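You operate a simulated robot arm through the tools that you are given. There is no shell and no other tool.

You run a simulated two-armed robot. Do the job below in one go: nothing can be reset, and whatever is moved stays where it is left.

JOB
Free the frame on the post, loosening its clamp last.
Fine: park the gauge, wind the jack down and screw the thumb bolt out.
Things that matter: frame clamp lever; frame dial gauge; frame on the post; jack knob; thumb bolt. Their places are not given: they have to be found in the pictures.

The check looks at the end state, three seconds after you hand in, the way a careful person would. Anything else that was tipped, shoved, dropped, spilled or broken makes it a failure.

ROBOT AND FRAMES
Two 7-joint arms with fingered hands on one trunk that stands fixed in place. Base frame: the origin is at the foot of the trunk, x ahead of it, y to its left, z up; the work surface is at about z = 840. Units: mm, degrees, N and s.
The left shoulder is at [36, 163, 1088], the right one opposite. Each reaches about 1215 mm from its shoulder. Payload 4 kg a hand.
Tool frame (each hand has its own): the origin (TCP) lies between the finger pads and is the grasp point; the fingertips stand 36 mm ahead of it; z points along the fingers, y is the line along which they close. The gripper opens to 124 mm; its body begins 42 mm behind the TCP. The gripper is a hand of 4 fingers: y runs from the thumb to the fingers, the wrist lies at [-15, -99, -189] in the tool frame, and closing takes about 1.5 s.
Orientation is that of the tool frame in the base frame, as a unit quaternion [w, x, y, z]. With the fingers straight down and the wrist toward the robot, the tool's x, y and z point along [0, 1, 0], [1, 0, 0] and [0, 0, -1] of the base frame.

CONTROLS
- The arms move only by the tool move_arm. It takes "left_deltas", "right_deltas" or both (then of equal length, played together; a hand with none holds still); each is text: rows parted by semicolons, each of 6 numbers parted by spaces: the shift along the tool's x, y, z in mm, then the turn, a rotation vector about the tool's x, y, z in degrees. In form: dx dy dz rx ry rz; .... A call has 1 to 20 rows; each row is the pose to reach, as a shift and turn from the pose commanded when the call began, along the tool's axes at that moment. "left_fingers" and "right_fingers" are, for a hand that has rows, the closure in counts, from 0 (fully open) to 255 (shut), set as the call begins (left out, the last holds). Rows are played at 5 a second. More than 50 mm and 8.6 degrees between two rows, or a gripper value outside its range, and nothing of the call is played. A pose out of reach is approached as far as the arm can. The call stops where the force on the tool passes 90 N (or 10 N more than at its start, if that is more) or the arm is blocked; 0.2 s more then pass. The fingers move at their own pace (about 45 mm/s each) and stop on an object; they squeeze with about 31 N. The grip force told is the motor's: it shows also when the fingers shut on nothing. Time passes only in rows, and 0.2 s behind the last, so rows that repeat a pose let the fingers close. It gives the time, the measured TCP pose, the force on the tool (base axes), the opening and the grip force at its end, in the units of the frame above (readings bear some noise), with the torque about the TCP (base axes, N m) and any sound that the robot's microphone picked up.
- Cameras (640 x 400 px; columns grow to the right, rows downward): "scene" is now at [158.4, 7.1, 1357.1]; the picture's right is [0.04, -1.00, -0.00], its down [-0.29, -0.01, -0.96] and it looks along [0.96, 0.04, -0.29] (base axes); focal length 266 px, centre (320, 200). "left" rides on the left gripper at [-75, -86, -123] in its tool frame; the picture's right is [-0.70, -0.34, 0.63], its down [0.65, -0.68, 0.35] and it looks along [0.31, 0.65, 0.69] (tool axes); focal length 275 px, centre (320, 200). "right" rides on the right gripper at [75, -86, -123] in its tool frame; the picture's right is [-0.70, 0.34, -0.63], its down [-0.64, -0.68, 0.35] and it looks along [-0.32, 0.65, 0.69] (tool axes); focal length 275 px, centre (320, 200).
- camera(camera): a new picture of that camera. No time passes.
- move_column(by): moves the trunk up (or, below 0, down) by that many mm; the arms and the scene camera ride with it, the base frame stays. It gives what a move gives, with no picture.
- curl_fingers(index, middle, ring, thumb_bend, thumb_turn, hand): sets how far each is bent, from 0 (flat) to 1 (curled in); at 0.3 the hand is open as for a grip, at 0.7 the pads meet at the TCP. One left out holds its place. A second passes; each finger stops where it meets its share of the squeeze, and holds until it gets a number again. A gripper value or a shape takes the hand back. It gives what a move gives, with no picture; readings hold the bend of each and the force on the fingers (four entries, about 0 where the hand has none), thumb and palm. thumb_turn goes from beside the hand (0) to across from the fingers (1), as for a grip.
- set_grasp(shape, hand): the hand has 4 fingers and takes this shape, open, in about a second: jaw (thumb against the fingers, like two jaws); tri (thumb and two fingers); tip (a fingertip pinch); poke (one finger out to press); point (the index stretched); flat (the hand flat); cup (the hand cupped); fist (a fist). The gripper value then closes the fingers along that shape, each until it touches; the sizes above hold for jaw. It gives what a move gives, with no picture.
- aim_head(pan, tilt): turns the head with the scene camera to pan (to the left, within 86 degrees either way) and tilt (down, from -29 to 69), counted from straight ahead of the robot (the tilt from the chest, where the trunk bows). It gives what a move gives.
- pixel_to_xyz(camera, pixels): for up to 12 pixels [column, row] of the newest picture of that camera ("zoom" is the newest enlarged one), the place [x, y, z] in the base frame of the surface seen there, good to about 2 mm, but the place of the scene camera against the robot may be out by one fixed shift of up to 25 mm in any direction. No time passes.
- inspect(camera, box): a new picture of the part [left, top, right, bottom] of that camera's present view, enlarged. No time passes.
- close_job(): hands the job in; it is judged then, once.

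Open the grippers and draw the arms clear of the work before you hand the job in, unless the task says otherwise.

The tools are called after "Request:" as name(argument=value, ...) on one line, values as JSON. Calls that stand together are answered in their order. move_arm: Moves the arms, as the interface text tells. Its arguments: {"type":"object","properties":{"left_deltas":{"type":"string"},"left_fingers":{"type":"number"},"right_deltas":{"type":"string"},"right_fingers":{"type":"number"}},"required":[]} The other tools are called the same way: move_column (by) moves the trunk up or down; set_grasp (shape, hand) gives the hand a shape; curl_fingers (index, middle, ring, thumb_bend, thumb_turn, hand) moves the fingers one by one; aim_head (pan, tilt) turns the head that bears the scene camera; camera (camera) takes a picture; pixel_to_xyz (camera, pixels) gives the place of the surface under pixels of a picture; inspect (camera, box) takes an enlarged picture of a part of a camera's view; close_job () hands the job in.

At the start:

```text
time_s: 0.0
left_ee_pos: [681.6, 260.2, 1349.7]
left_ee_rot: [0.0, 0.707, 0.707, 0.0]
left_contact_force: [-0.1, 0.8, -0.7]
left_torque: [0.03, 0.01, 0.02]
left_width: 123.7
left_grasp_force: 0.1
left_shape: jaw
left_bend: [0.3, 0.3, 0.3, 0.3, 0.98]
left_finger forces: [0.0, 0.0, 0.0, 0.0, 0.1, 0.1]
right_ee_pos: [714.9, -202.4, 1388.4]
right_ee_rot: [0.001, 0.708, 0.707, 0.0]
right_contact_force: [2.0, 0.5, -0.2]
right_torque: [-0.04, 0.0, -0.01]
right_width: 123.8
right_grasp_force: 0.1
right_shape: jaw
right_bend: [0.3, 0.3, 0.3, 0.3, 0.98]
right_finger forces: [0.1, 0.0, 0.0, 0.1, 0.0, 0.0]
trunk travel left (down, up): [-250.0, 228.0]
head pan, tilt (commanded): [2.3, 9.7]
```

scene: 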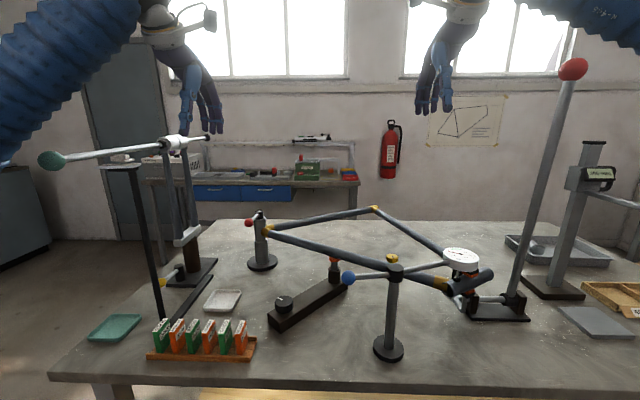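
right: 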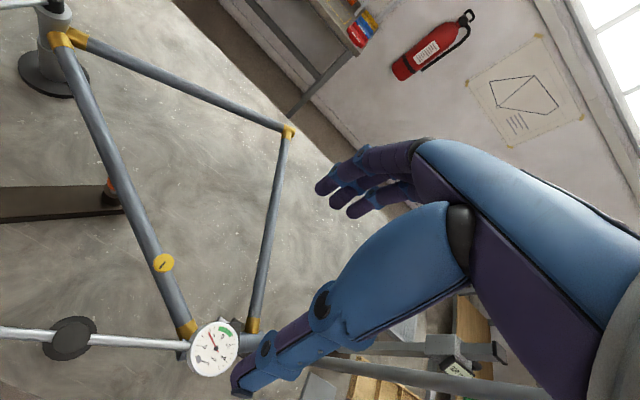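
left: 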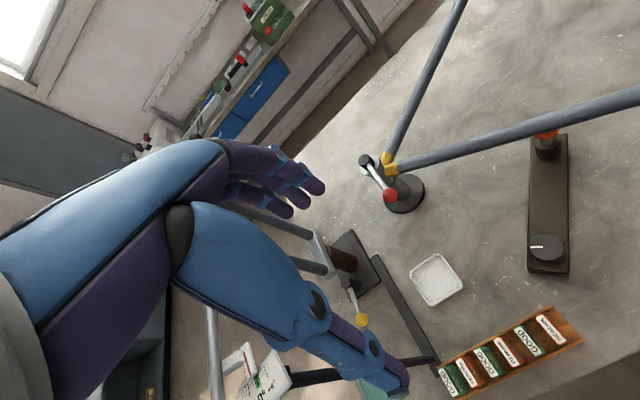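

The scene shows a bike-like frame held at a post (about 260,240), a dial gauge at (461,258), a jack bar with knob near (285,302), and a clamp with red ball. I'll look closer at each piece.

Request:
inspect(camera="scene", box=[220, 190, 380, 290])

Request:
inspect(camera="scene", box=[340, 230, 540, 360])

Request:
inspect(camera="scene", box=[240, 240, 400, 340])

Request:
inspect(camera="scene", box=[30, 120, 260, 370])

Request:
inspect(camera="scene", box=[440, 50, 640, 350])

Request:
inspect(camera="left", box=[340, 100, 640, 300])

Request:
inspect(camera="right", box=[0, 200, 320, 400])

```text
4.00 times, centred on (300, 240) of scene
```

zoom: 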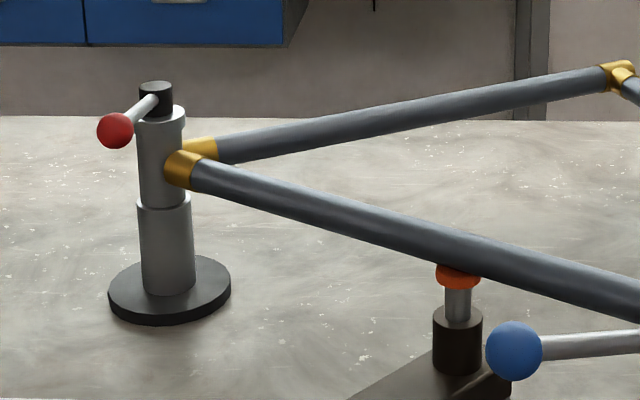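

```text
3.08 times, centred on (440, 295) of scene
```

zoom: 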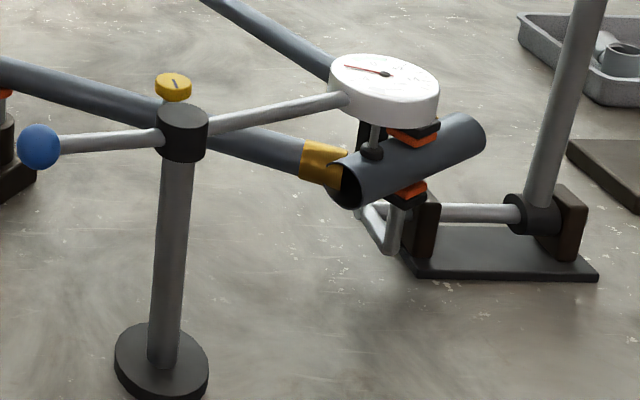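

```text
4.00 times, centred on (320, 290) of scene
```

zoom: 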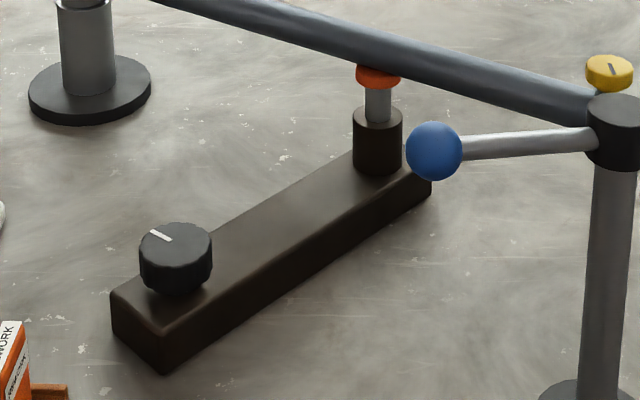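

```text
1.60 times, centred on (145, 245) of scene
```

zoom: 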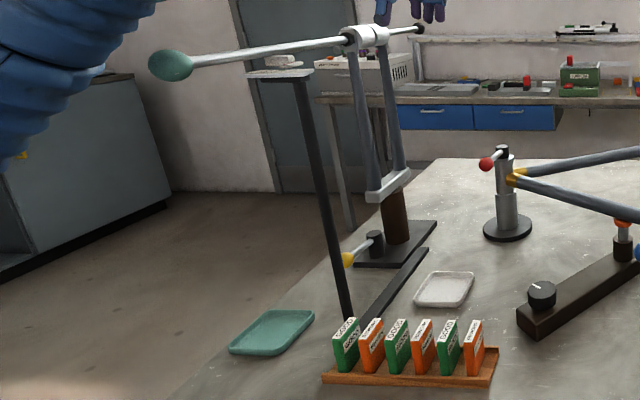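

```text
1.33 times, centred on (540, 200) of scene
```

zoom: 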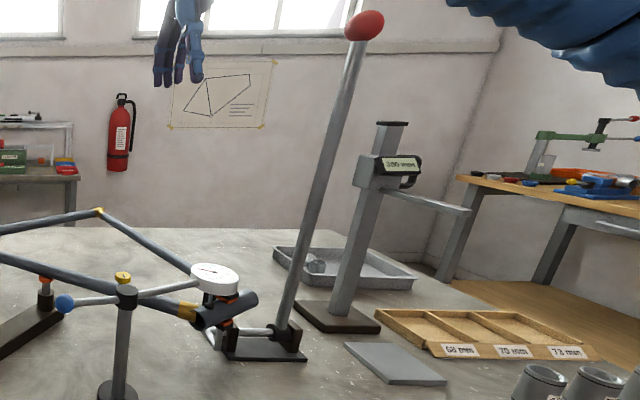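

```text
2.00 times, centred on (490, 200) of left
```

zoom: 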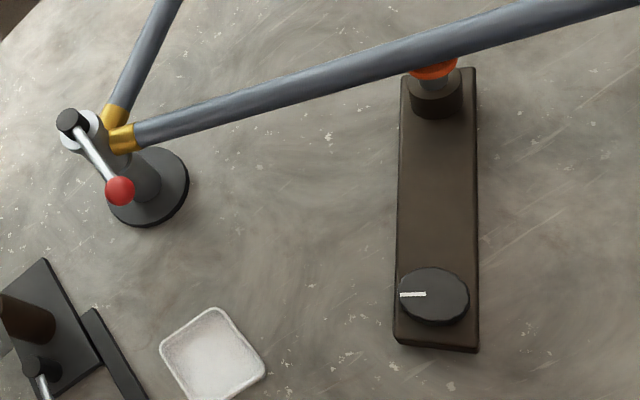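

```text
2.00 times, centred on (160, 300) of right
```

zoom: 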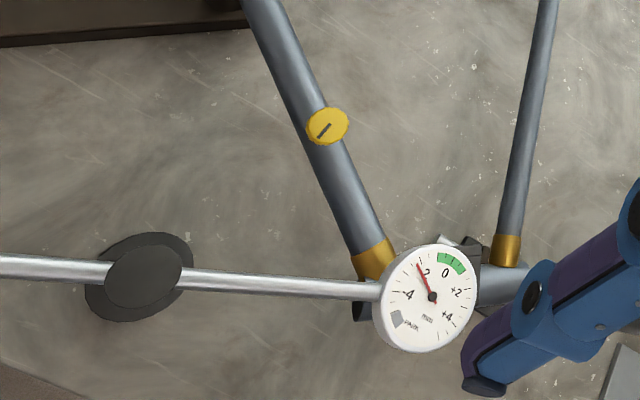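

I see a post with a small red-ball lever (left), a gauge on a swing arm with a blue ball, a jack with a marked knob, and a yellow thumb bolt on the tube. I'll measure these features from scene and hand cameras.

Request:
camera(camera="scene")

Request:
pixel_to_xyz(camera="scene", pixels=[[249, 223], [259, 214], [348, 278], [393, 259], [396, 270], [284, 300], [388, 350], [460, 255], [334, 260], [375, 209], [573, 68], [263, 262]])

Request:
camera(camera="left")

Request:
camera(camera="right")

Request:
pixel_to_xyz(camera="left", pixels=[[390, 196], [366, 161], [547, 247], [546, 135], [389, 165], [543, 150]])

Request:
pixel_to_xyz(camera="right", pixels=[[163, 262], [214, 348], [70, 338], [288, 130], [130, 340], [110, 190]])

```text
taken
```

scene: 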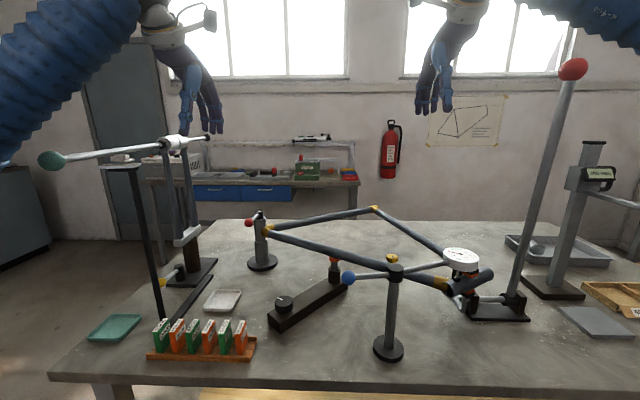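

```text
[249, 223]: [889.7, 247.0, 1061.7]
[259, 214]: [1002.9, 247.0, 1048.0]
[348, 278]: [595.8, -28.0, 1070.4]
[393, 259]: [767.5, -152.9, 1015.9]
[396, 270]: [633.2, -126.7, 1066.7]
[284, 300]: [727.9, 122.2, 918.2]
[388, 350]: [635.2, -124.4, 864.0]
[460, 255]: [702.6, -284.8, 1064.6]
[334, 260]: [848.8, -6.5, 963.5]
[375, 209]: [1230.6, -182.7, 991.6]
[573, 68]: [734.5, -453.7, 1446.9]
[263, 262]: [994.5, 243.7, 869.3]
```

```text
taken
```

left: 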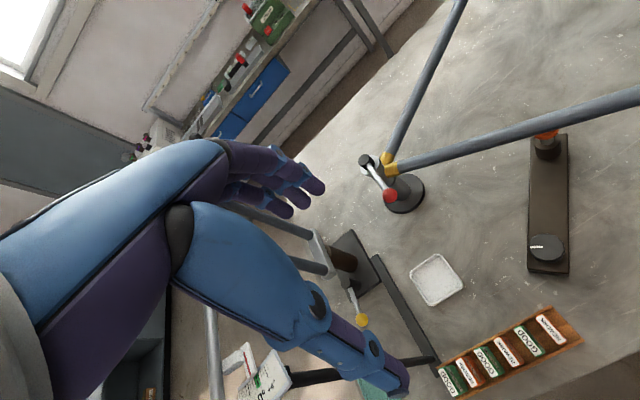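

```text
taken
```

right: 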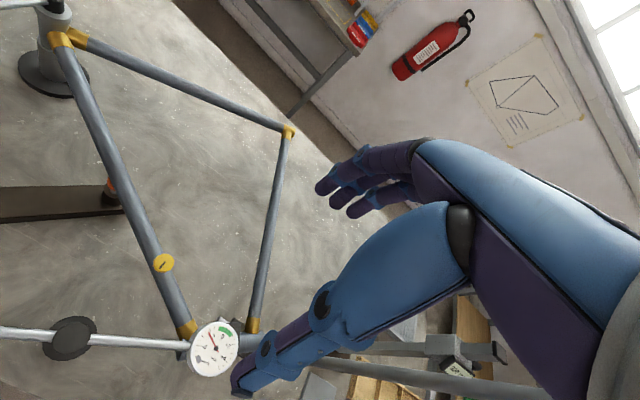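

```text
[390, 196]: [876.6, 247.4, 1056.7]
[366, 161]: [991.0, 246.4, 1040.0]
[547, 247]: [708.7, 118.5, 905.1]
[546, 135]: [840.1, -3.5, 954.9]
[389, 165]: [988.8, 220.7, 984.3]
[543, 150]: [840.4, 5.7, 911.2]
```

```text
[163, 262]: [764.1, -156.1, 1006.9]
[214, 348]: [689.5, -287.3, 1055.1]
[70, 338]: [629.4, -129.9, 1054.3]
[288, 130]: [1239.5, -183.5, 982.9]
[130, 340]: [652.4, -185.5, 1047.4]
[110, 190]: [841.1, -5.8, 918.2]
```

Hand-camera measurements give: clamp lever from ~(991,246,1040) to red ball ~(877,247,1057); jack knob ~(709,118,905); thumb bolt ~(764,-156,1007); gauge hub ~(629,-130,1054). I'll zoom in tightly for markings.

Request:
inspect(camera="left", box=[500, 210, 596, 270])

Request:
inspect(camera="right", box=[120, 230, 216, 290])

Request:
inspect(camera="right", box=[160, 305, 256, 365])

Request:
inspect(camera="left", box=[345, 145, 441, 205])

Request:
inspect(camera="scene", box=[420, 240, 540, 325])

Request:
inspect(camera="scene", box=[372, 248, 420, 278])

```text
6.67 times, centred on (548, 240) of left
```

zoom: 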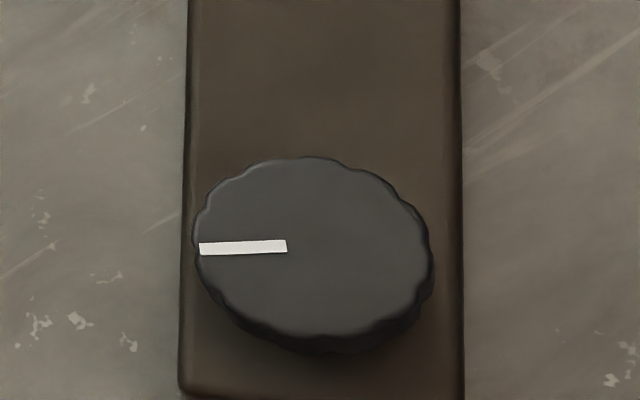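

```text
6.67 times, centred on (168, 260) of right
```

zoom: 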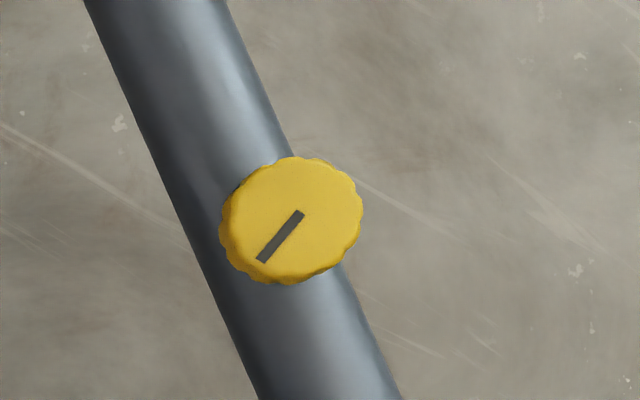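

```text
6.67 times, centred on (208, 335) of right
```

zoom: 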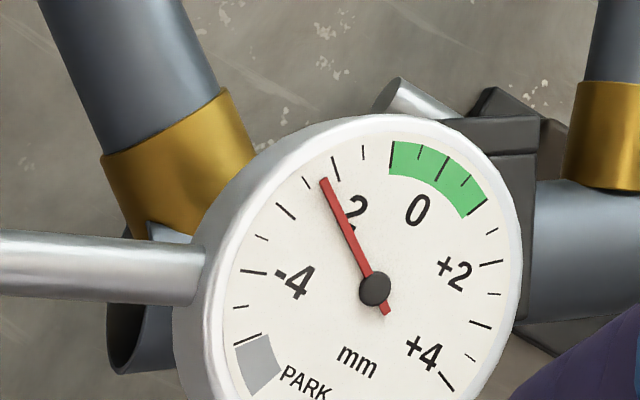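

```text
6.67 times, centred on (393, 175) of left
```

zoom: 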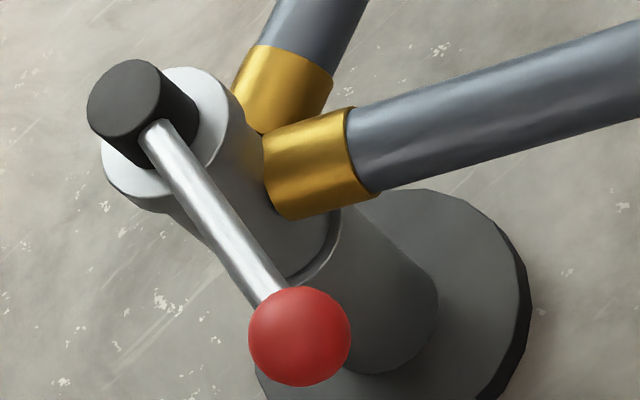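

```text
4.71 times, centred on (480, 282) of scene
```

zoom: 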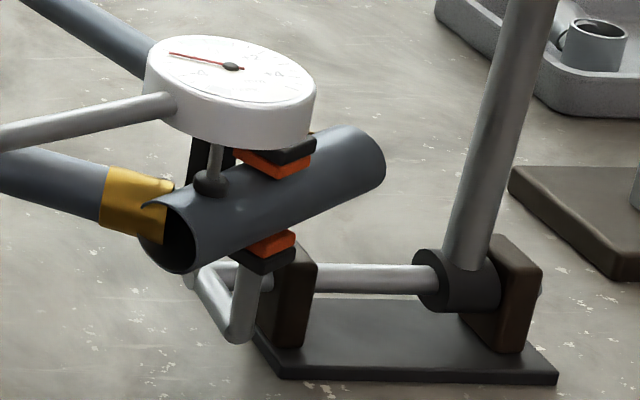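

```text
13.33 times, centred on (396, 263) of scene
```

zoom: 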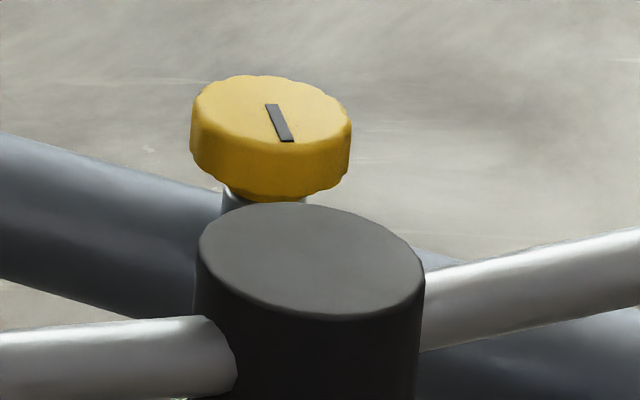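

The dial shows a grey PARK zone, needle now near -2; the gauge arm pivots at the hub with the blue ball as handle. I'll measure obstacle positions (green ball lever on the left, red lever on the right) before moving.

Request:
pixel_to_xyz(camera="scene", pixels=[[50, 160], [100, 153], [176, 142], [206, 138], [190, 235], [150, 230], [166, 283], [180, 340], [572, 75], [515, 295], [480, 310], [220, 300]])

Request:
inspect(camera="scene", box=[30, 120, 230, 245])

Request:
pixel_to_xyz(camera="right", pixels=[[20, 333], [150, 230], [170, 295], [195, 325], [185, 352], [255, 343], [90, 310], [60, 340], [5, 334], [100, 185], [60, 60], [50, 15]])

```text
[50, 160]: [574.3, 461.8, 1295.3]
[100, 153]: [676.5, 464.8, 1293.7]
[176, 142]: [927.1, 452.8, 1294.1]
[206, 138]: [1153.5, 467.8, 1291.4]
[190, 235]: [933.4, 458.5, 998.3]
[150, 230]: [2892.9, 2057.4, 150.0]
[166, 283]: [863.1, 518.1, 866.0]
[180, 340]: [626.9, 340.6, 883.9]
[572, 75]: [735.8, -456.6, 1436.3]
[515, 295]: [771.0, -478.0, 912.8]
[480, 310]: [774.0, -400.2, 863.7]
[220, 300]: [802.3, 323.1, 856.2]
```

```text
3.20 times, centred on (130, 182) of scene
```

zoom: 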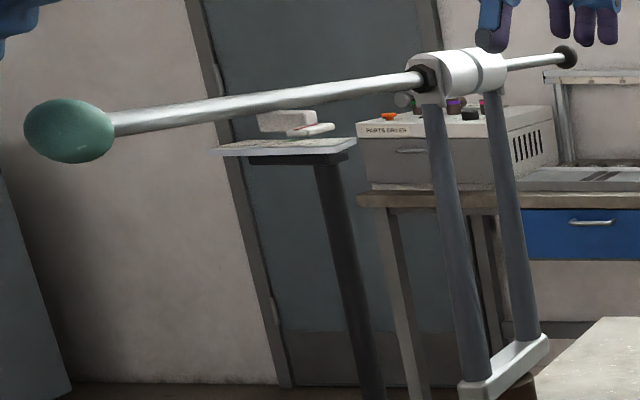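

```text
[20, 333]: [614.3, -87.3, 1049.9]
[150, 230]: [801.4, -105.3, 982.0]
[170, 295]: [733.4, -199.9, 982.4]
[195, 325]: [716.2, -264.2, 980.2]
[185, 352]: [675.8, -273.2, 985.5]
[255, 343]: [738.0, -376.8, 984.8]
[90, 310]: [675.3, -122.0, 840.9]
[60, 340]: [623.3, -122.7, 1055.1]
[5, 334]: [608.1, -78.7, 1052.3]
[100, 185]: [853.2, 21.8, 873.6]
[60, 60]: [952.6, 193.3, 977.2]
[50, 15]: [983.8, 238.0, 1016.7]
```

The left lever stands at y≈460, z≈1290 and the red lever at y≈-455, so I'll keep clear of both. I'll draw the right hand back a bit and bring the left hand above the blue ball, looking on the way.

Request:
move_arm(left_deltas="-40 -10 10 0 0 0; -80 -20 20 0 0 0; -120 -30 30 0 0 0; -160 -40 45 0 0 0; -200 -50 60 0 0 0; -225 -60 80 0 0 0; -225 -60 80 0 0 0", right_deltas="-20 -40 0 0 0 0; -40 -80 0 0 0 0; -60 -120 0 0 0 0; -80 -160 0 0 0 0; -100 -200 0 0 0 0; -120 -220 0 0 0 0; -120 -220 0 0 0 0")

Request:
camera(camera="left")

Request:
camera(camera="right")

Request:
camera(camera="scene")

```text
time_s: 1.6
left_ee_pos: [621.5, 36.5, 1268.6]
left_ee_rot: [0.001, 0.708, 0.707, 0.0]
left_contact_force: [0.3, -0.1, -0.4]
left_torque: [0.0, 0.0, -0.02]
left_width: 123.6
left_grasp_force: 0.1
left_shape: jaw
left_bend: [0.3, 0.3, 0.3, 0.3, 0.98]
left_finger forces: [0.0, 0.1, 0.1, 0.0, 0.0, 0.0]
right_ee_pos: [493.7, -320.9, 1389.3]
right_ee_rot: [0.0, 0.707, 0.707, 0.0]
right_contact_force: [0.5, 0.1, 0.8]
right_torque: [0.01, -0.03, -0.01]
right_width: 123.8
right_grasp_force: 0.0
right_shape: jaw
right_bend: [0.3, 0.3, 0.3, 0.3, 0.98]
right_finger forces: [0.0, 0.1, 0.1, 0.0, 0.0, 0.1]
trunk travel left (down, up): [-250.0, 228.0]
head pan, tilt (commanded): [2.3, 9.7]
```

```text
taken
```

left: 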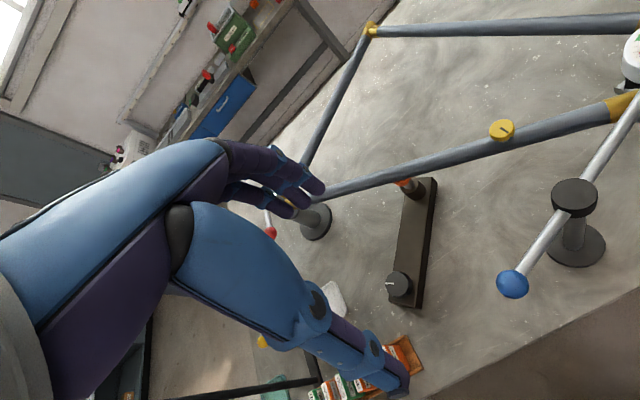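

```text
taken
```

right: 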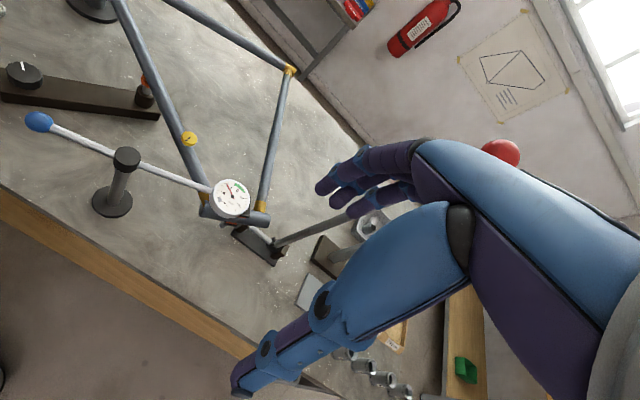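

```text
taken
```

scene: 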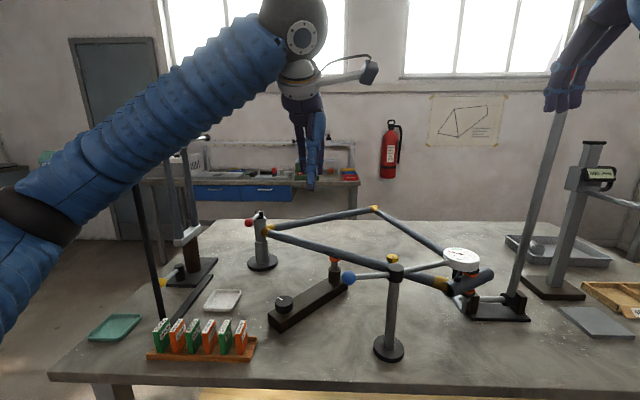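

Both hands moved freely. The blue ball is at left-picture (512,284) and right-picture (38,122); I'll measure it and the hub from both.

Request:
pixel_to_xyz(camera="left", pixels=[[512, 284], [574, 192], [540, 248], [502, 130], [397, 282], [410, 186], [270, 232], [404, 182]])

Request:
pixel_to_xyz(camera="right", pixels=[[38, 122], [127, 155], [232, 197], [190, 139], [170, 178], [24, 72], [112, 202], [262, 215]])

Request:
inspect(camera="right", box=[160, 160, 320, 260])

Request:
inspect(camera="left", box=[440, 80, 640, 205])

```text
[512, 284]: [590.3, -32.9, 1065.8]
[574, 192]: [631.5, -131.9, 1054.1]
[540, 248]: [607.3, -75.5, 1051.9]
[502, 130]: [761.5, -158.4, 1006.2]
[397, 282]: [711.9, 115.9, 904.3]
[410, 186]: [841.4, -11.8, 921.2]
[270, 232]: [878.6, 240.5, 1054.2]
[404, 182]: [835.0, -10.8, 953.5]
```

```text
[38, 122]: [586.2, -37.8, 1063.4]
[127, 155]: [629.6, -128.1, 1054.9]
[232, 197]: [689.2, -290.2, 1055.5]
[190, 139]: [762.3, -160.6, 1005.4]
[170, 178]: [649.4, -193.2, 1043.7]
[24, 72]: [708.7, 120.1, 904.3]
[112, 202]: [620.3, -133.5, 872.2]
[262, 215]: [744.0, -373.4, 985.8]
```

```text
4.00 times, centred on (240, 210) of right
```

zoom: 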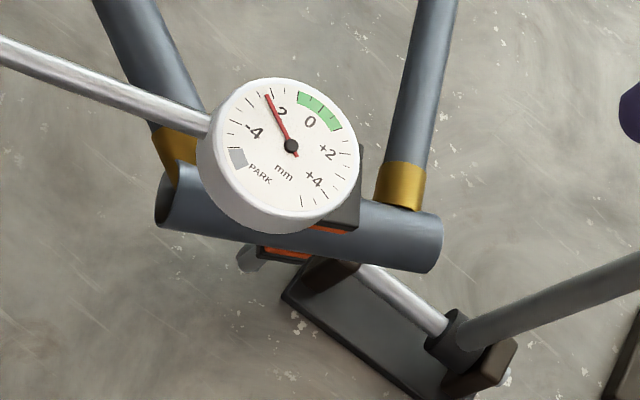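

```text
3.20 times, centred on (540, 142) of left
```

zoom: 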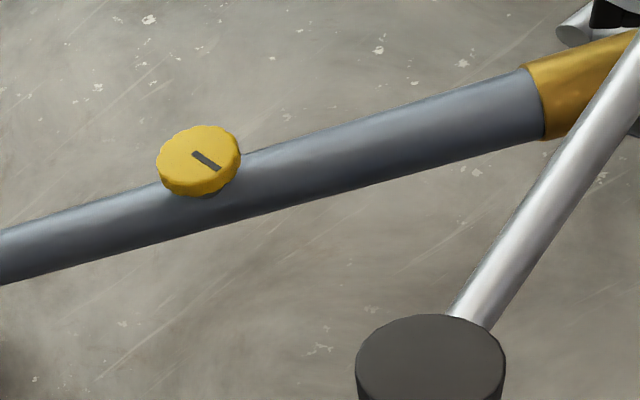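

Ball centre works out at about (592,-32,1052) with hub axis at (631,-130), so rod length ≈105 mm. I'll bring the left hand over the ball, yawed 22° so the jaws close square to the rod.

Request:
move_arm(left_deltas="-14 -6 24 0 0 -4.4; -28 -12 48 0 0 -8.8; -42 -18 72 0 0 -13.2; -56 -24 96 0 0 -17.5; -69 -29.5 115 0 0 -21.8; -69 -29.5 115 0 0 -21.8")

Request:
camera(camera="left")

Request:
camera(camera="scene")

```text
time_s: 3.0
left_ee_pos: [591.4, -33.9, 1155.3]
left_ee_rot: [0.0, 0.56, 0.828, 0.0]
left_contact_force: [0.0, 0.1, -0.5]
left_torque: [-0.04, -0.02, 0.02]
left_width: 123.6
left_grasp_force: 0.2
left_shape: jaw
left_bend: [0.3, 0.3, 0.3, 0.3, 0.98]
left_finger forces: [0.0, 0.0, 0.0, 0.0, 0.0, 0.0]
right_ee_pos: [493.1, -320.4, 1388.9]
right_ee_rot: [0.0, 0.707, 0.708, 0.001]
right_contact_force: [0.2, 0.5, 0.9]
right_torque: [0.01, 0.04, 0.03]
right_width: 123.5
right_grasp_force: 0.0
right_shape: jaw
right_bend: [0.3, 0.3, 0.3, 0.3, 0.98]
right_finger forces: [0.1, 0.0, 0.1, 0.1, 0.0, 0.1]
trunk travel left (down, up): [-250.0, 228.0]
head pan, tilt (commanded): [2.3, 9.7]
```

```text
taken
```

left: 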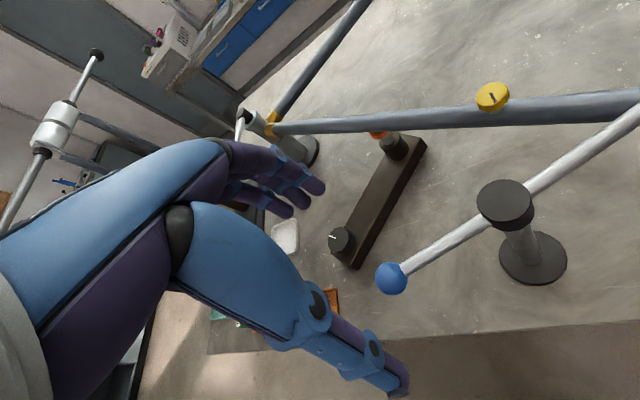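

```text
taken
```

scene: 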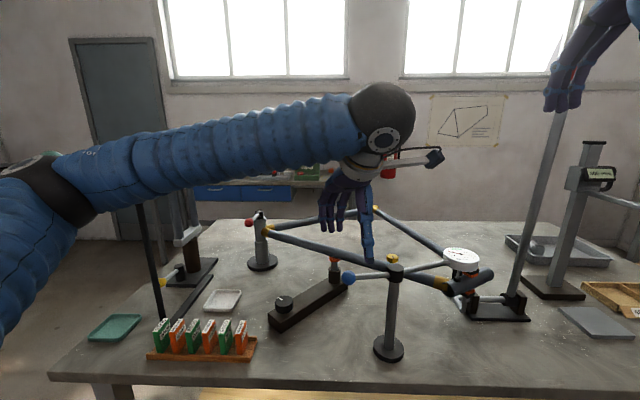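

The ball sits exactly under the grasp point (391,278 matches the predicted pixel). I'll descend 103 mm around it with the jaws open.

Request:
move_arm(left_deltas="0 0 30 0 0 0; 0 0 60 0 0 0; 0 0 85 0 0 0; 0 0 102 0 0 0; 0 0 102 0 0 0")

Request:
camera(camera="left")

Request:
inspect(camera="scene", box=[260, 150, 500, 300])

```text
time_s: 4.2
left_ee_pos: [591.7, -34.7, 1053.4]
left_ee_rot: [0.0, 0.561, 0.828, 0.001]
left_contact_force: [-0.5, -0.2, -0.4]
left_torque: [-0.01, 0.0, 0.03]
left_width: 123.9
left_grasp_force: 0.1
left_shape: jaw
left_bend: [0.3, 0.3, 0.3, 0.3, 0.98]
left_finger forces: [0.0, 0.0, 0.0, 0.0, 0.0, 0.0]
right_ee_pos: [493.8, -321.6, 1388.8]
right_ee_rot: [-0.001, 0.707, 0.707, 0.0]
right_contact_force: [-0.4, 0.2, -0.9]
right_torque: [0.0, 0.02, -0.01]
right_width: 123.9
right_grasp_force: 0.1
right_shape: jaw
right_bend: [0.3, 0.3, 0.3, 0.3, 0.98]
right_finger forces: [0.0, 0.0, 0.0, 0.0, 0.0, 0.1]
trunk travel left (down, up): [-250.0, 228.0]
head pan, tilt (commanded): [2.3, 9.7]
```

```text
taken
```

left: 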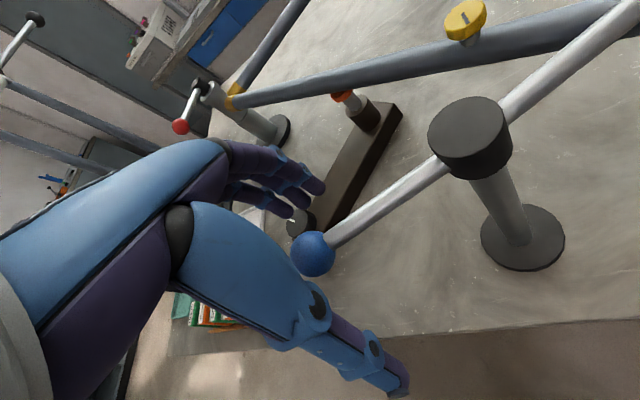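

```text
2.67 times, centred on (380, 225) of scene
```

zoom: 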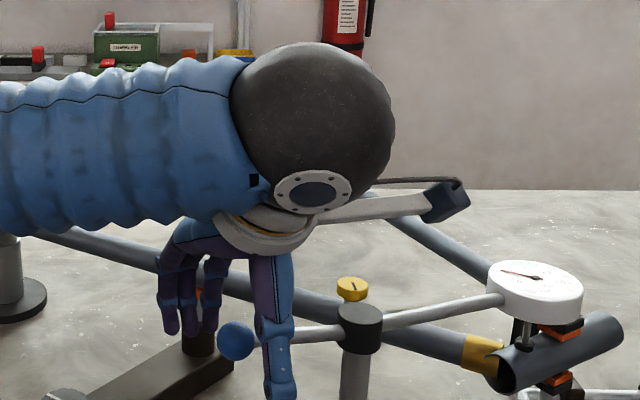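

The ball lies between thumb and fingers. I'll close the hand on it, holding the pose for 1.6 s.

Request:
move_arm(left_deltas="0 0 0 0 0 0; 0 0 0 0 0 0; 0 0 0 0 0 0; 0 0 0 0 0 0; 0 0 0 0 0 0; 0 0 0 0 0 0; 0 0 0 0 0 0; 0 0 0 0 0 0", left_fingers=255)

Request:
camera(camera="left")

Request:
inspect(camera="right", box=[0, 60, 320, 260])

```text
time_s: 6.0
left_ee_pos: [591.7, -34.2, 1053.0]
left_ee_rot: [0.0, 0.561, 0.828, -0.001]
left_contact_force: [0.4, -4.2, -5.0]
left_torque: [0.05, -0.06, -0.06]
left_width: 12.1
left_grasp_force: 26.5
left_shape: jaw
left_bend: [0.7, 0.7, 0.7, 0.6, 1.0]
left_finger forces: [16.7, 5.6, 0.0, 0.1, 26.4, 0.1]
right_ee_pos: [493.6, -321.9, 1388.6]
right_ee_rot: [0.0, 0.707, 0.707, 0.0]
right_contact_force: [-1.2, -0.3, 0.7]
right_torque: [0.01, -0.02, -0.03]
right_width: 123.7
right_grasp_force: 0.1
right_shape: jaw
right_bend: [0.3, 0.3, 0.3, 0.3, 0.98]
right_finger forces: [0.0, 0.1, 0.0, 0.1, 0.1, 0.1]
trunk travel left (down, up): [-250.0, 228.0]
head pan, tilt (commanded): [2.3, 9.7]
```

```text
taken
```

left: 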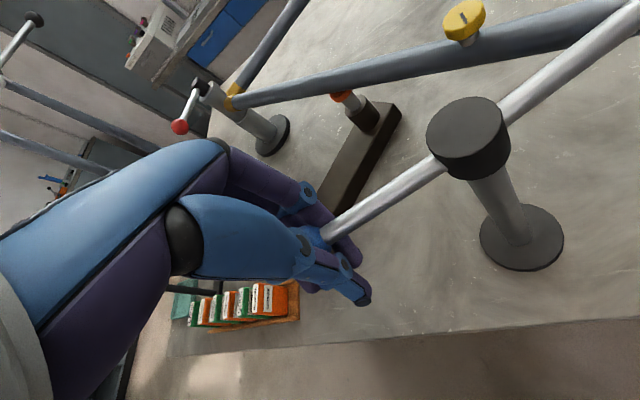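

```text
2.00 times, centred on (160, 160) of right
```

zoom: 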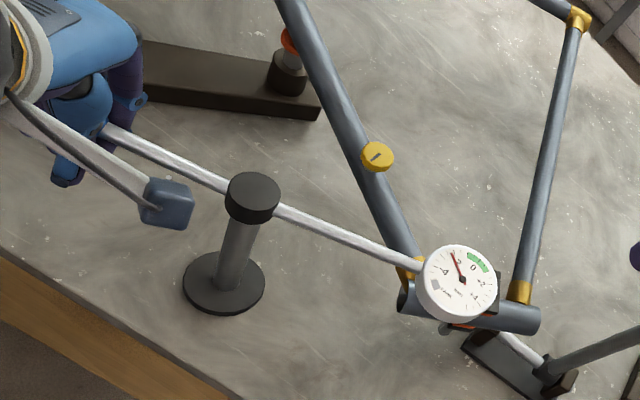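

Index and thumb hold the ball (16.7 N / 26.4 N). I'll swing the arm gently about the hub by 18° toward the robot side for the gauge and check the needle and forces.

Request:
move_arm(left_deltas="-0.1 4 0 0 0 2.2; -0.3 8.2 0 0 0 4.5; -0.7 12.3 0 0 0 6.75; -1.3 16.4 0 0 0 9; -2.9 24.5 0 0 0 13.5; -5.1 32.4 0 0 0 18; -5.1 32.4 0 0 0 18")

Request:
camera(camera="left")

Request:
inspect(camera="right", box=[0, 60, 320, 260])

```text
time_s: 7.6
left_ee_pos: [623.2, -27.8, 1052.3]
left_ee_rot: [-0.001, 0.684, 0.73, 0.0]
left_contact_force: [-2.5, -11.1, -9.1]
left_torque: [-0.03, -0.07, -0.14]
left_width: 11.0
left_grasp_force: 31.2
left_shape: jaw
left_bend: [0.7, 0.7, 0.7, 0.61, 1.0]
left_finger forces: [22.4, 7.9, 0.0, 0.1, 31.1, 0.1]
right_ee_pos: [494.1, -322.7, 1388.3]
right_ee_rot: [-0.001, 0.707, 0.707, 0.001]
right_contact_force: [0.1, -0.9, 0.2]
right_torque: [0.01, -0.02, -0.01]
right_width: 123.6
right_grasp_force: 0.0
right_shape: jaw
right_bend: [0.3, 0.3, 0.3, 0.3, 0.98]
right_finger forces: [0.0, 0.0, 0.1, 0.0, 0.1, 0.1]
trunk travel left (down, up): [-250.0, 228.0]
head pan, tilt (commanded): [2.3, 9.7]
```

```text
taken
```

left: 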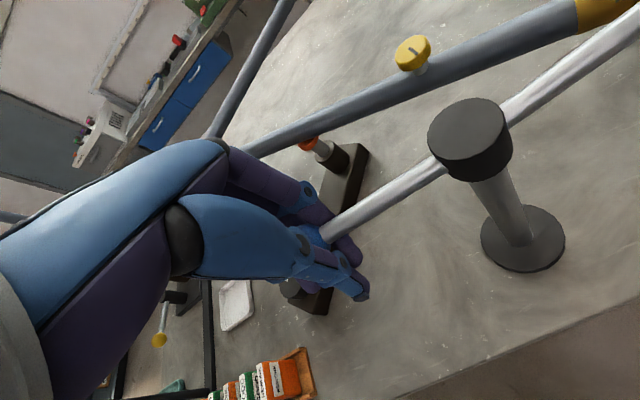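

```text
2.00 times, centred on (160, 160) of right
```

zoom: 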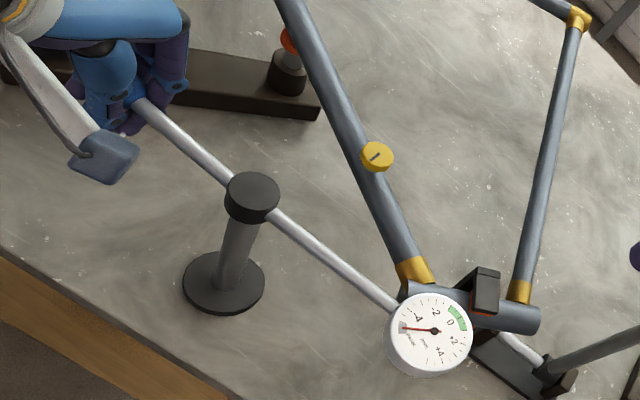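

The gauge is off the tube and the needle has moved to the left end near PARK. I'll continue the swing another 36° so it stands well clear.

Request:
move_arm(left_deltas="-1.3 8 0.5 0 0 4.4; -1.9 16 1 0 0 8.8; -3.3 24 1 0 0 13.2; -5.8 31.5 1 0 0 17.5; -9 39.5 1 0 0 22; -13 47 1 0 0 26.5; -17.5 54.5 1 0 0 31.2; -21 61.5 1 0 0 36; -21 61.5 1 0 0 36")

Request:
camera(camera="left")

Request:
inspect(camera="right", box=[0, 60, 320, 260])

Request:
camera(camera="scene")

```text
time_s: 9.6
left_ee_pos: [682.2, -42.9, 1053.9]
left_ee_rot: [0.001, 0.876, 0.482, 0.0]
left_contact_force: [-58.8, 17.8, -14.7]
left_torque: [-0.01, 0.08, -0.13]
left_width: 36.2
left_grasp_force: 31.4
left_shape: jaw
left_bend: [0.7, 0.7, 0.7, 0.56, 0.98]
left_finger forces: [15.4, 1.4, 0.0, 0.1, 55.7, 0.1]
right_ee_pos: [489.4, -319.0, 1390.3]
right_ee_rot: [0.001, 0.707, 0.707, 0.001]
right_contact_force: [-0.3, -0.3, -0.4]
right_torque: [-0.02, -0.01, 0.02]
right_width: 123.6
right_grasp_force: 0.1
right_shape: jaw
right_bend: [0.3, 0.3, 0.3, 0.3, 0.98]
right_finger forces: [0.0, 0.0, 0.0, 0.0, 0.1, 0.0]
trunk travel left (down, up): [-250.0, 228.0]
head pan, tilt (commanded): [2.3, 9.7]
```

```text
taken
```

left: 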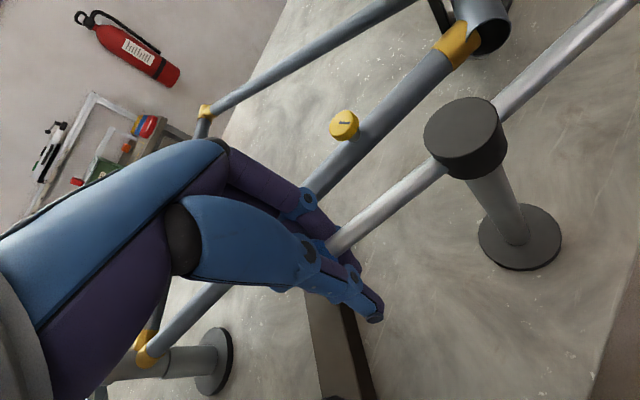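

```text
2.00 times, centred on (160, 160) of right
```

zoom: 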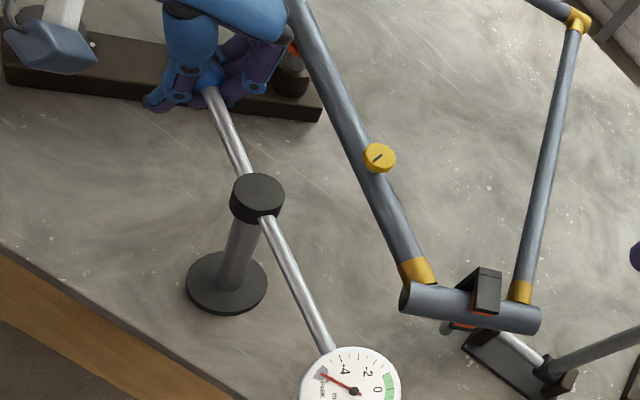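

```text
taken
```

scene: 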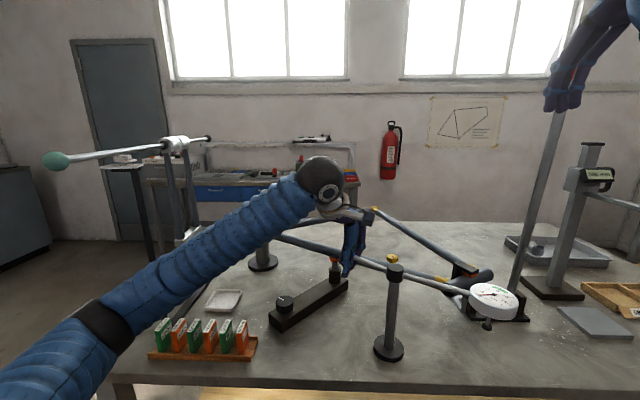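

Resistance rose to 59 N and the thumb is loaded, so the arm seems to have met its stop around 50°. I'll ease back a little and inspect the dial.

Request:
move_arm(left_deltas="0 -4 0 0 0 0; 0 -7 0 0 0 0; 0 -7 0 0 0 0")

Request:
inspect(camera="right", box=[90, 130, 250, 270])

Request:
inspect(camera="scene", box=[340, 240, 540, 365])

Request:
pixel_to_xyz(camera="scene", pixels=[[494, 297], [395, 266], [388, 350], [440, 285]])

```text
time_s: 10.4
left_ee_pos: [679.5, -39.4, 1053.3]
left_ee_rot: [0.001, 0.876, 0.483, 0.001]
left_contact_force: [-30.8, 2.1, -10.6]
left_torque: [-0.05, -0.05, -0.08]
left_width: 17.9
left_grasp_force: 31.2
left_shape: jaw
left_bend: [0.7, 0.7, 0.7, 0.58, 0.98]
left_finger forces: [16.9, 2.4, 0.0, 0.1, 40.7, 0.0]
right_ee_pos: [491.3, -321.3, 1389.5]
right_ee_rot: [0.0, 0.708, 0.707, 0.001]
right_contact_force: [0.3, -0.6, 0.7]
right_torque: [0.02, -0.04, 0.0]
right_width: 124.1
right_grasp_force: 0.0
right_shape: jaw
right_bend: [0.3, 0.3, 0.3, 0.3, 0.98]
right_finger forces: [0.0, 0.0, 0.0, 0.0, 0.0, 0.0]
trunk travel left (down, up): [-250.0, 228.0]
head pan, tilt (commanded): [2.3, 9.7]
```

```text
2.86 times, centred on (170, 200) of right
```

zoom: 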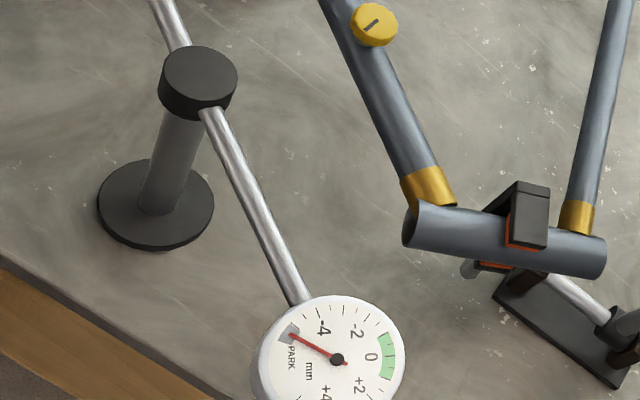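

```text
3.20 times, centred on (440, 302) of scene
```

zoom: 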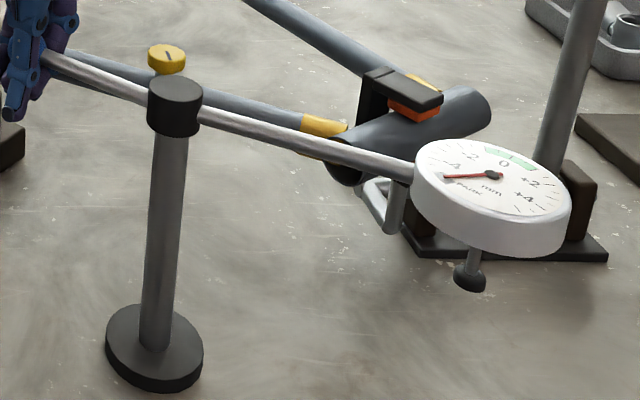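

```text
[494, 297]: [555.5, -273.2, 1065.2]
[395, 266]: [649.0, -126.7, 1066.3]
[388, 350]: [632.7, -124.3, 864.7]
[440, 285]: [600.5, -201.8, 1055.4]
```

The needle rests in the grey PARK zone. I'll ease off the remaining load, then open the hand and check that the gauge stays parked.

Request:
move_arm(left_deltas="0 -3 0 0 0 0; 0 -6 0 0 0 0; 0 -6 0 0 0 0")

Request:
move_arm(left_deltas="0 0 0 0 0 0; 0 0 0 0 0 0; 0 0 0 0 0 0; 0 0 0 0 0 0; 0 0 0 0 0 0; 0 0 0 0 0 0; 0 0 0 0 0 0; 0 0 0 0 0 0", left_fingers=0)

Request:
camera(camera="left")

Request:
inspect(camera="right", box=[90, 130, 250, 270])

Request:
inspect(camera="scene", box=[340, 240, 540, 365])

```text
time_s: 11.2
left_ee_pos: [675.7, -36.2, 1053.1]
left_ee_rot: [-0.001, 0.875, 0.483, 0.001]
left_contact_force: [-10.8, -4.5, -3.6]
left_torque: [-0.1, -0.14, 0.01]
left_width: 13.0
left_grasp_force: 30.9
left_shape: jaw
left_bend: [0.7, 0.7, 0.7, 0.6, 0.99]
left_finger forces: [19.0, 6.0, 0.1, 0.1, 34.0, 0.0]
right_ee_pos: [491.5, -320.7, 1388.6]
right_ee_rot: [0.0, 0.708, 0.707, -0.001]
right_contact_force: [0.6, 0.0, 0.1]
right_torque: [-0.01, 0.03, 0.01]
right_width: 123.7
right_grasp_force: 0.0
right_shape: jaw
right_bend: [0.3, 0.3, 0.3, 0.3, 0.98]
right_finger forces: [0.1, 0.0, 0.0, 0.0, 0.0, 0.0]
trunk travel left (down, up): [-250.0, 228.0]
head pan, tilt (commanded): [2.3, 9.7]
```

```text
time_s: 13.0
left_ee_pos: [675.9, -36.6, 1051.6]
left_ee_rot: [0.0, 0.875, 0.484, 0.0]
left_contact_force: [-0.9, 0.2, 0.2]
left_torque: [0.03, -0.03, 0.0]
left_width: 123.8
left_grasp_force: 0.1
left_shape: jaw
left_bend: [0.3, 0.3, 0.3, 0.3, 0.98]
left_finger forces: [0.0, 0.0, 0.0, 0.0, 0.0, 0.0]
right_ee_pos: [493.2, -320.0, 1389.1]
right_ee_rot: [0.0, 0.707, 0.707, 0.0]
right_contact_force: [0.2, 0.0, -0.1]
right_torque: [0.01, -0.01, -0.01]
right_width: 123.9
right_grasp_force: 0.0
right_shape: jaw
right_bend: [0.3, 0.3, 0.3, 0.3, 0.98]
right_finger forces: [0.0, 0.0, 0.0, 0.0, 0.1, 0.0]
trunk travel left (down, up): [-250.0, 228.0]
head pan, tilt (commanded): [2.3, 9.7]
```

```text
taken
```

left: 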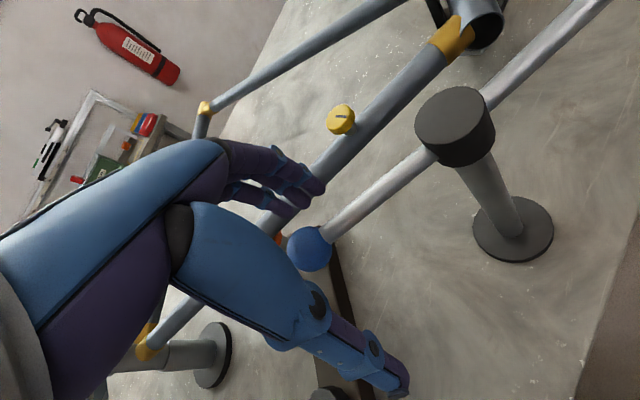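

```text
2.86 times, centred on (170, 200) of right
```

zoom: 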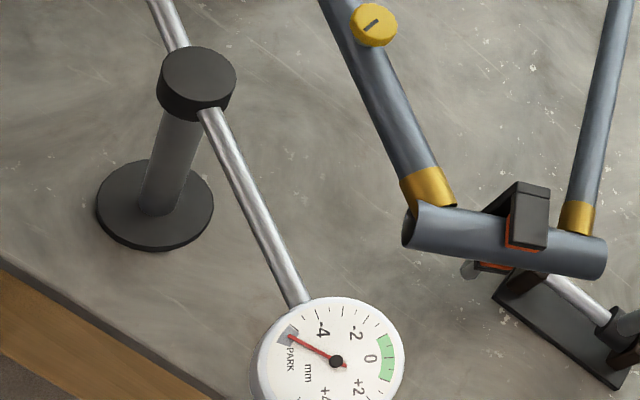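

```text
3.20 times, centred on (440, 302) of scene
```

zoom: 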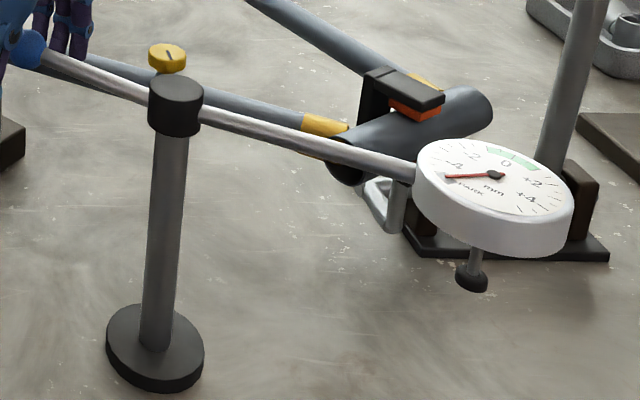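

The gauge stays parked with the hand open. I'll lift the left hand clear and then bring it above the jack knob.

Request:
move_arm(left_deltas="0 0 -40 0 0 0; 0 0 -80 0 0 0; 0 0 -120 0 0 0; 0 0 -150 0 0 0; 0 0 -150 0 0 0")

Request:
camera(camera="left")

Request:
camera(camera="right")

```text
time_s: 14.2
left_ee_pos: [674.8, -35.5, 1202.4]
left_ee_rot: [0.0, 0.876, 0.482, 0.0]
left_contact_force: [-0.2, -0.3, 0.6]
left_torque: [-0.01, 0.0, 0.01]
left_width: 123.7
left_grasp_force: 0.0
left_shape: jaw
left_bend: [0.3, 0.3, 0.3, 0.3, 0.98]
left_finger forces: [0.1, 0.1, 0.0, 0.0, 0.0, 0.0]
right_ee_pos: [492.1, -321.8, 1388.8]
right_ee_rot: [0.0, 0.707, 0.707, 0.0]
right_contact_force: [1.0, -0.9, 0.7]
right_torque: [0.02, 0.02, -0.02]
right_width: 123.6
right_grasp_force: 0.0
right_shape: jaw
right_bend: [0.3, 0.3, 0.3, 0.3, 0.98]
right_finger forces: [0.0, 0.1, 0.0, 0.1, 0.0, 0.1]
trunk travel left (down, up): [-250.0, 228.0]
head pan, tilt (commanded): [2.3, 9.7]
```

```text
taken
```

left: 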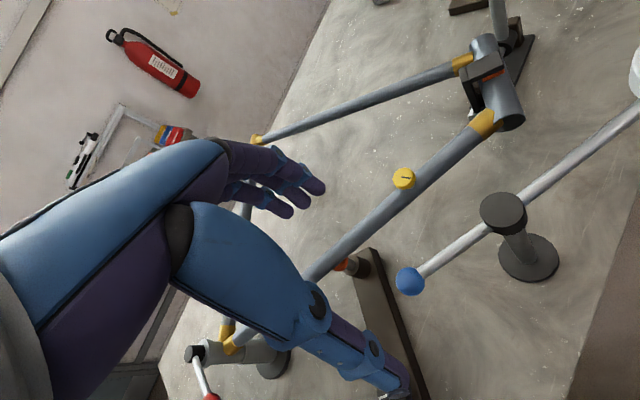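

```text
taken
```

right: 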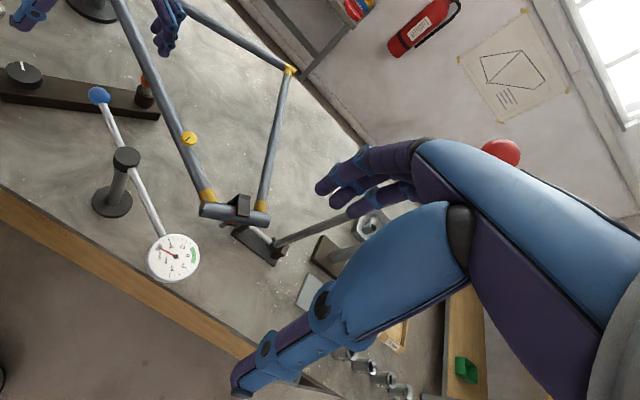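

Everything is clear. I'll move the left hand above the jack knob (712,117) at about z=1060, keeping the current yaw.

Request:
move_arm(left_deltas="40 -14 10 0 0 0; 80 -28 30 0 0 0; 115 -40 60 0 0 0; 149 -50.4 100 0 0 0; 149 -50.4 140 0 0 0; 149 -50.4 140 0 0 0")

Request:
camera(camera="left")

Request:
camera(camera="scene")

```text
refused: row 4 steps farther than a row can; nothing moved
```

```text
taken
```

left: 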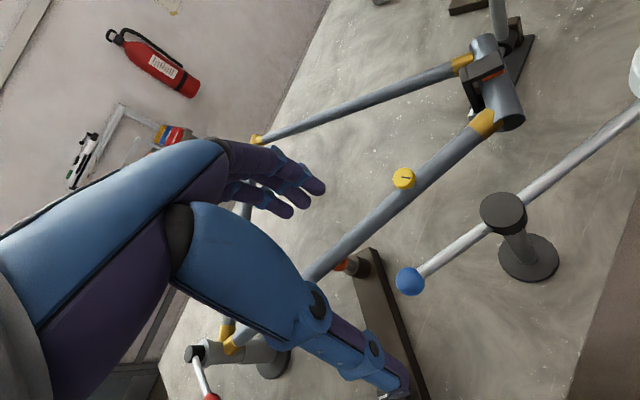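

```text
taken
```

scene: 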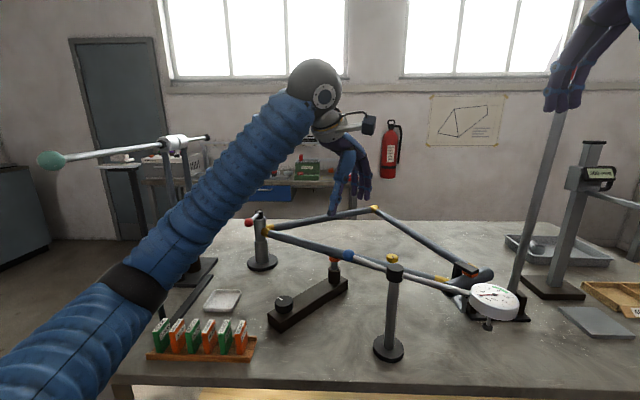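

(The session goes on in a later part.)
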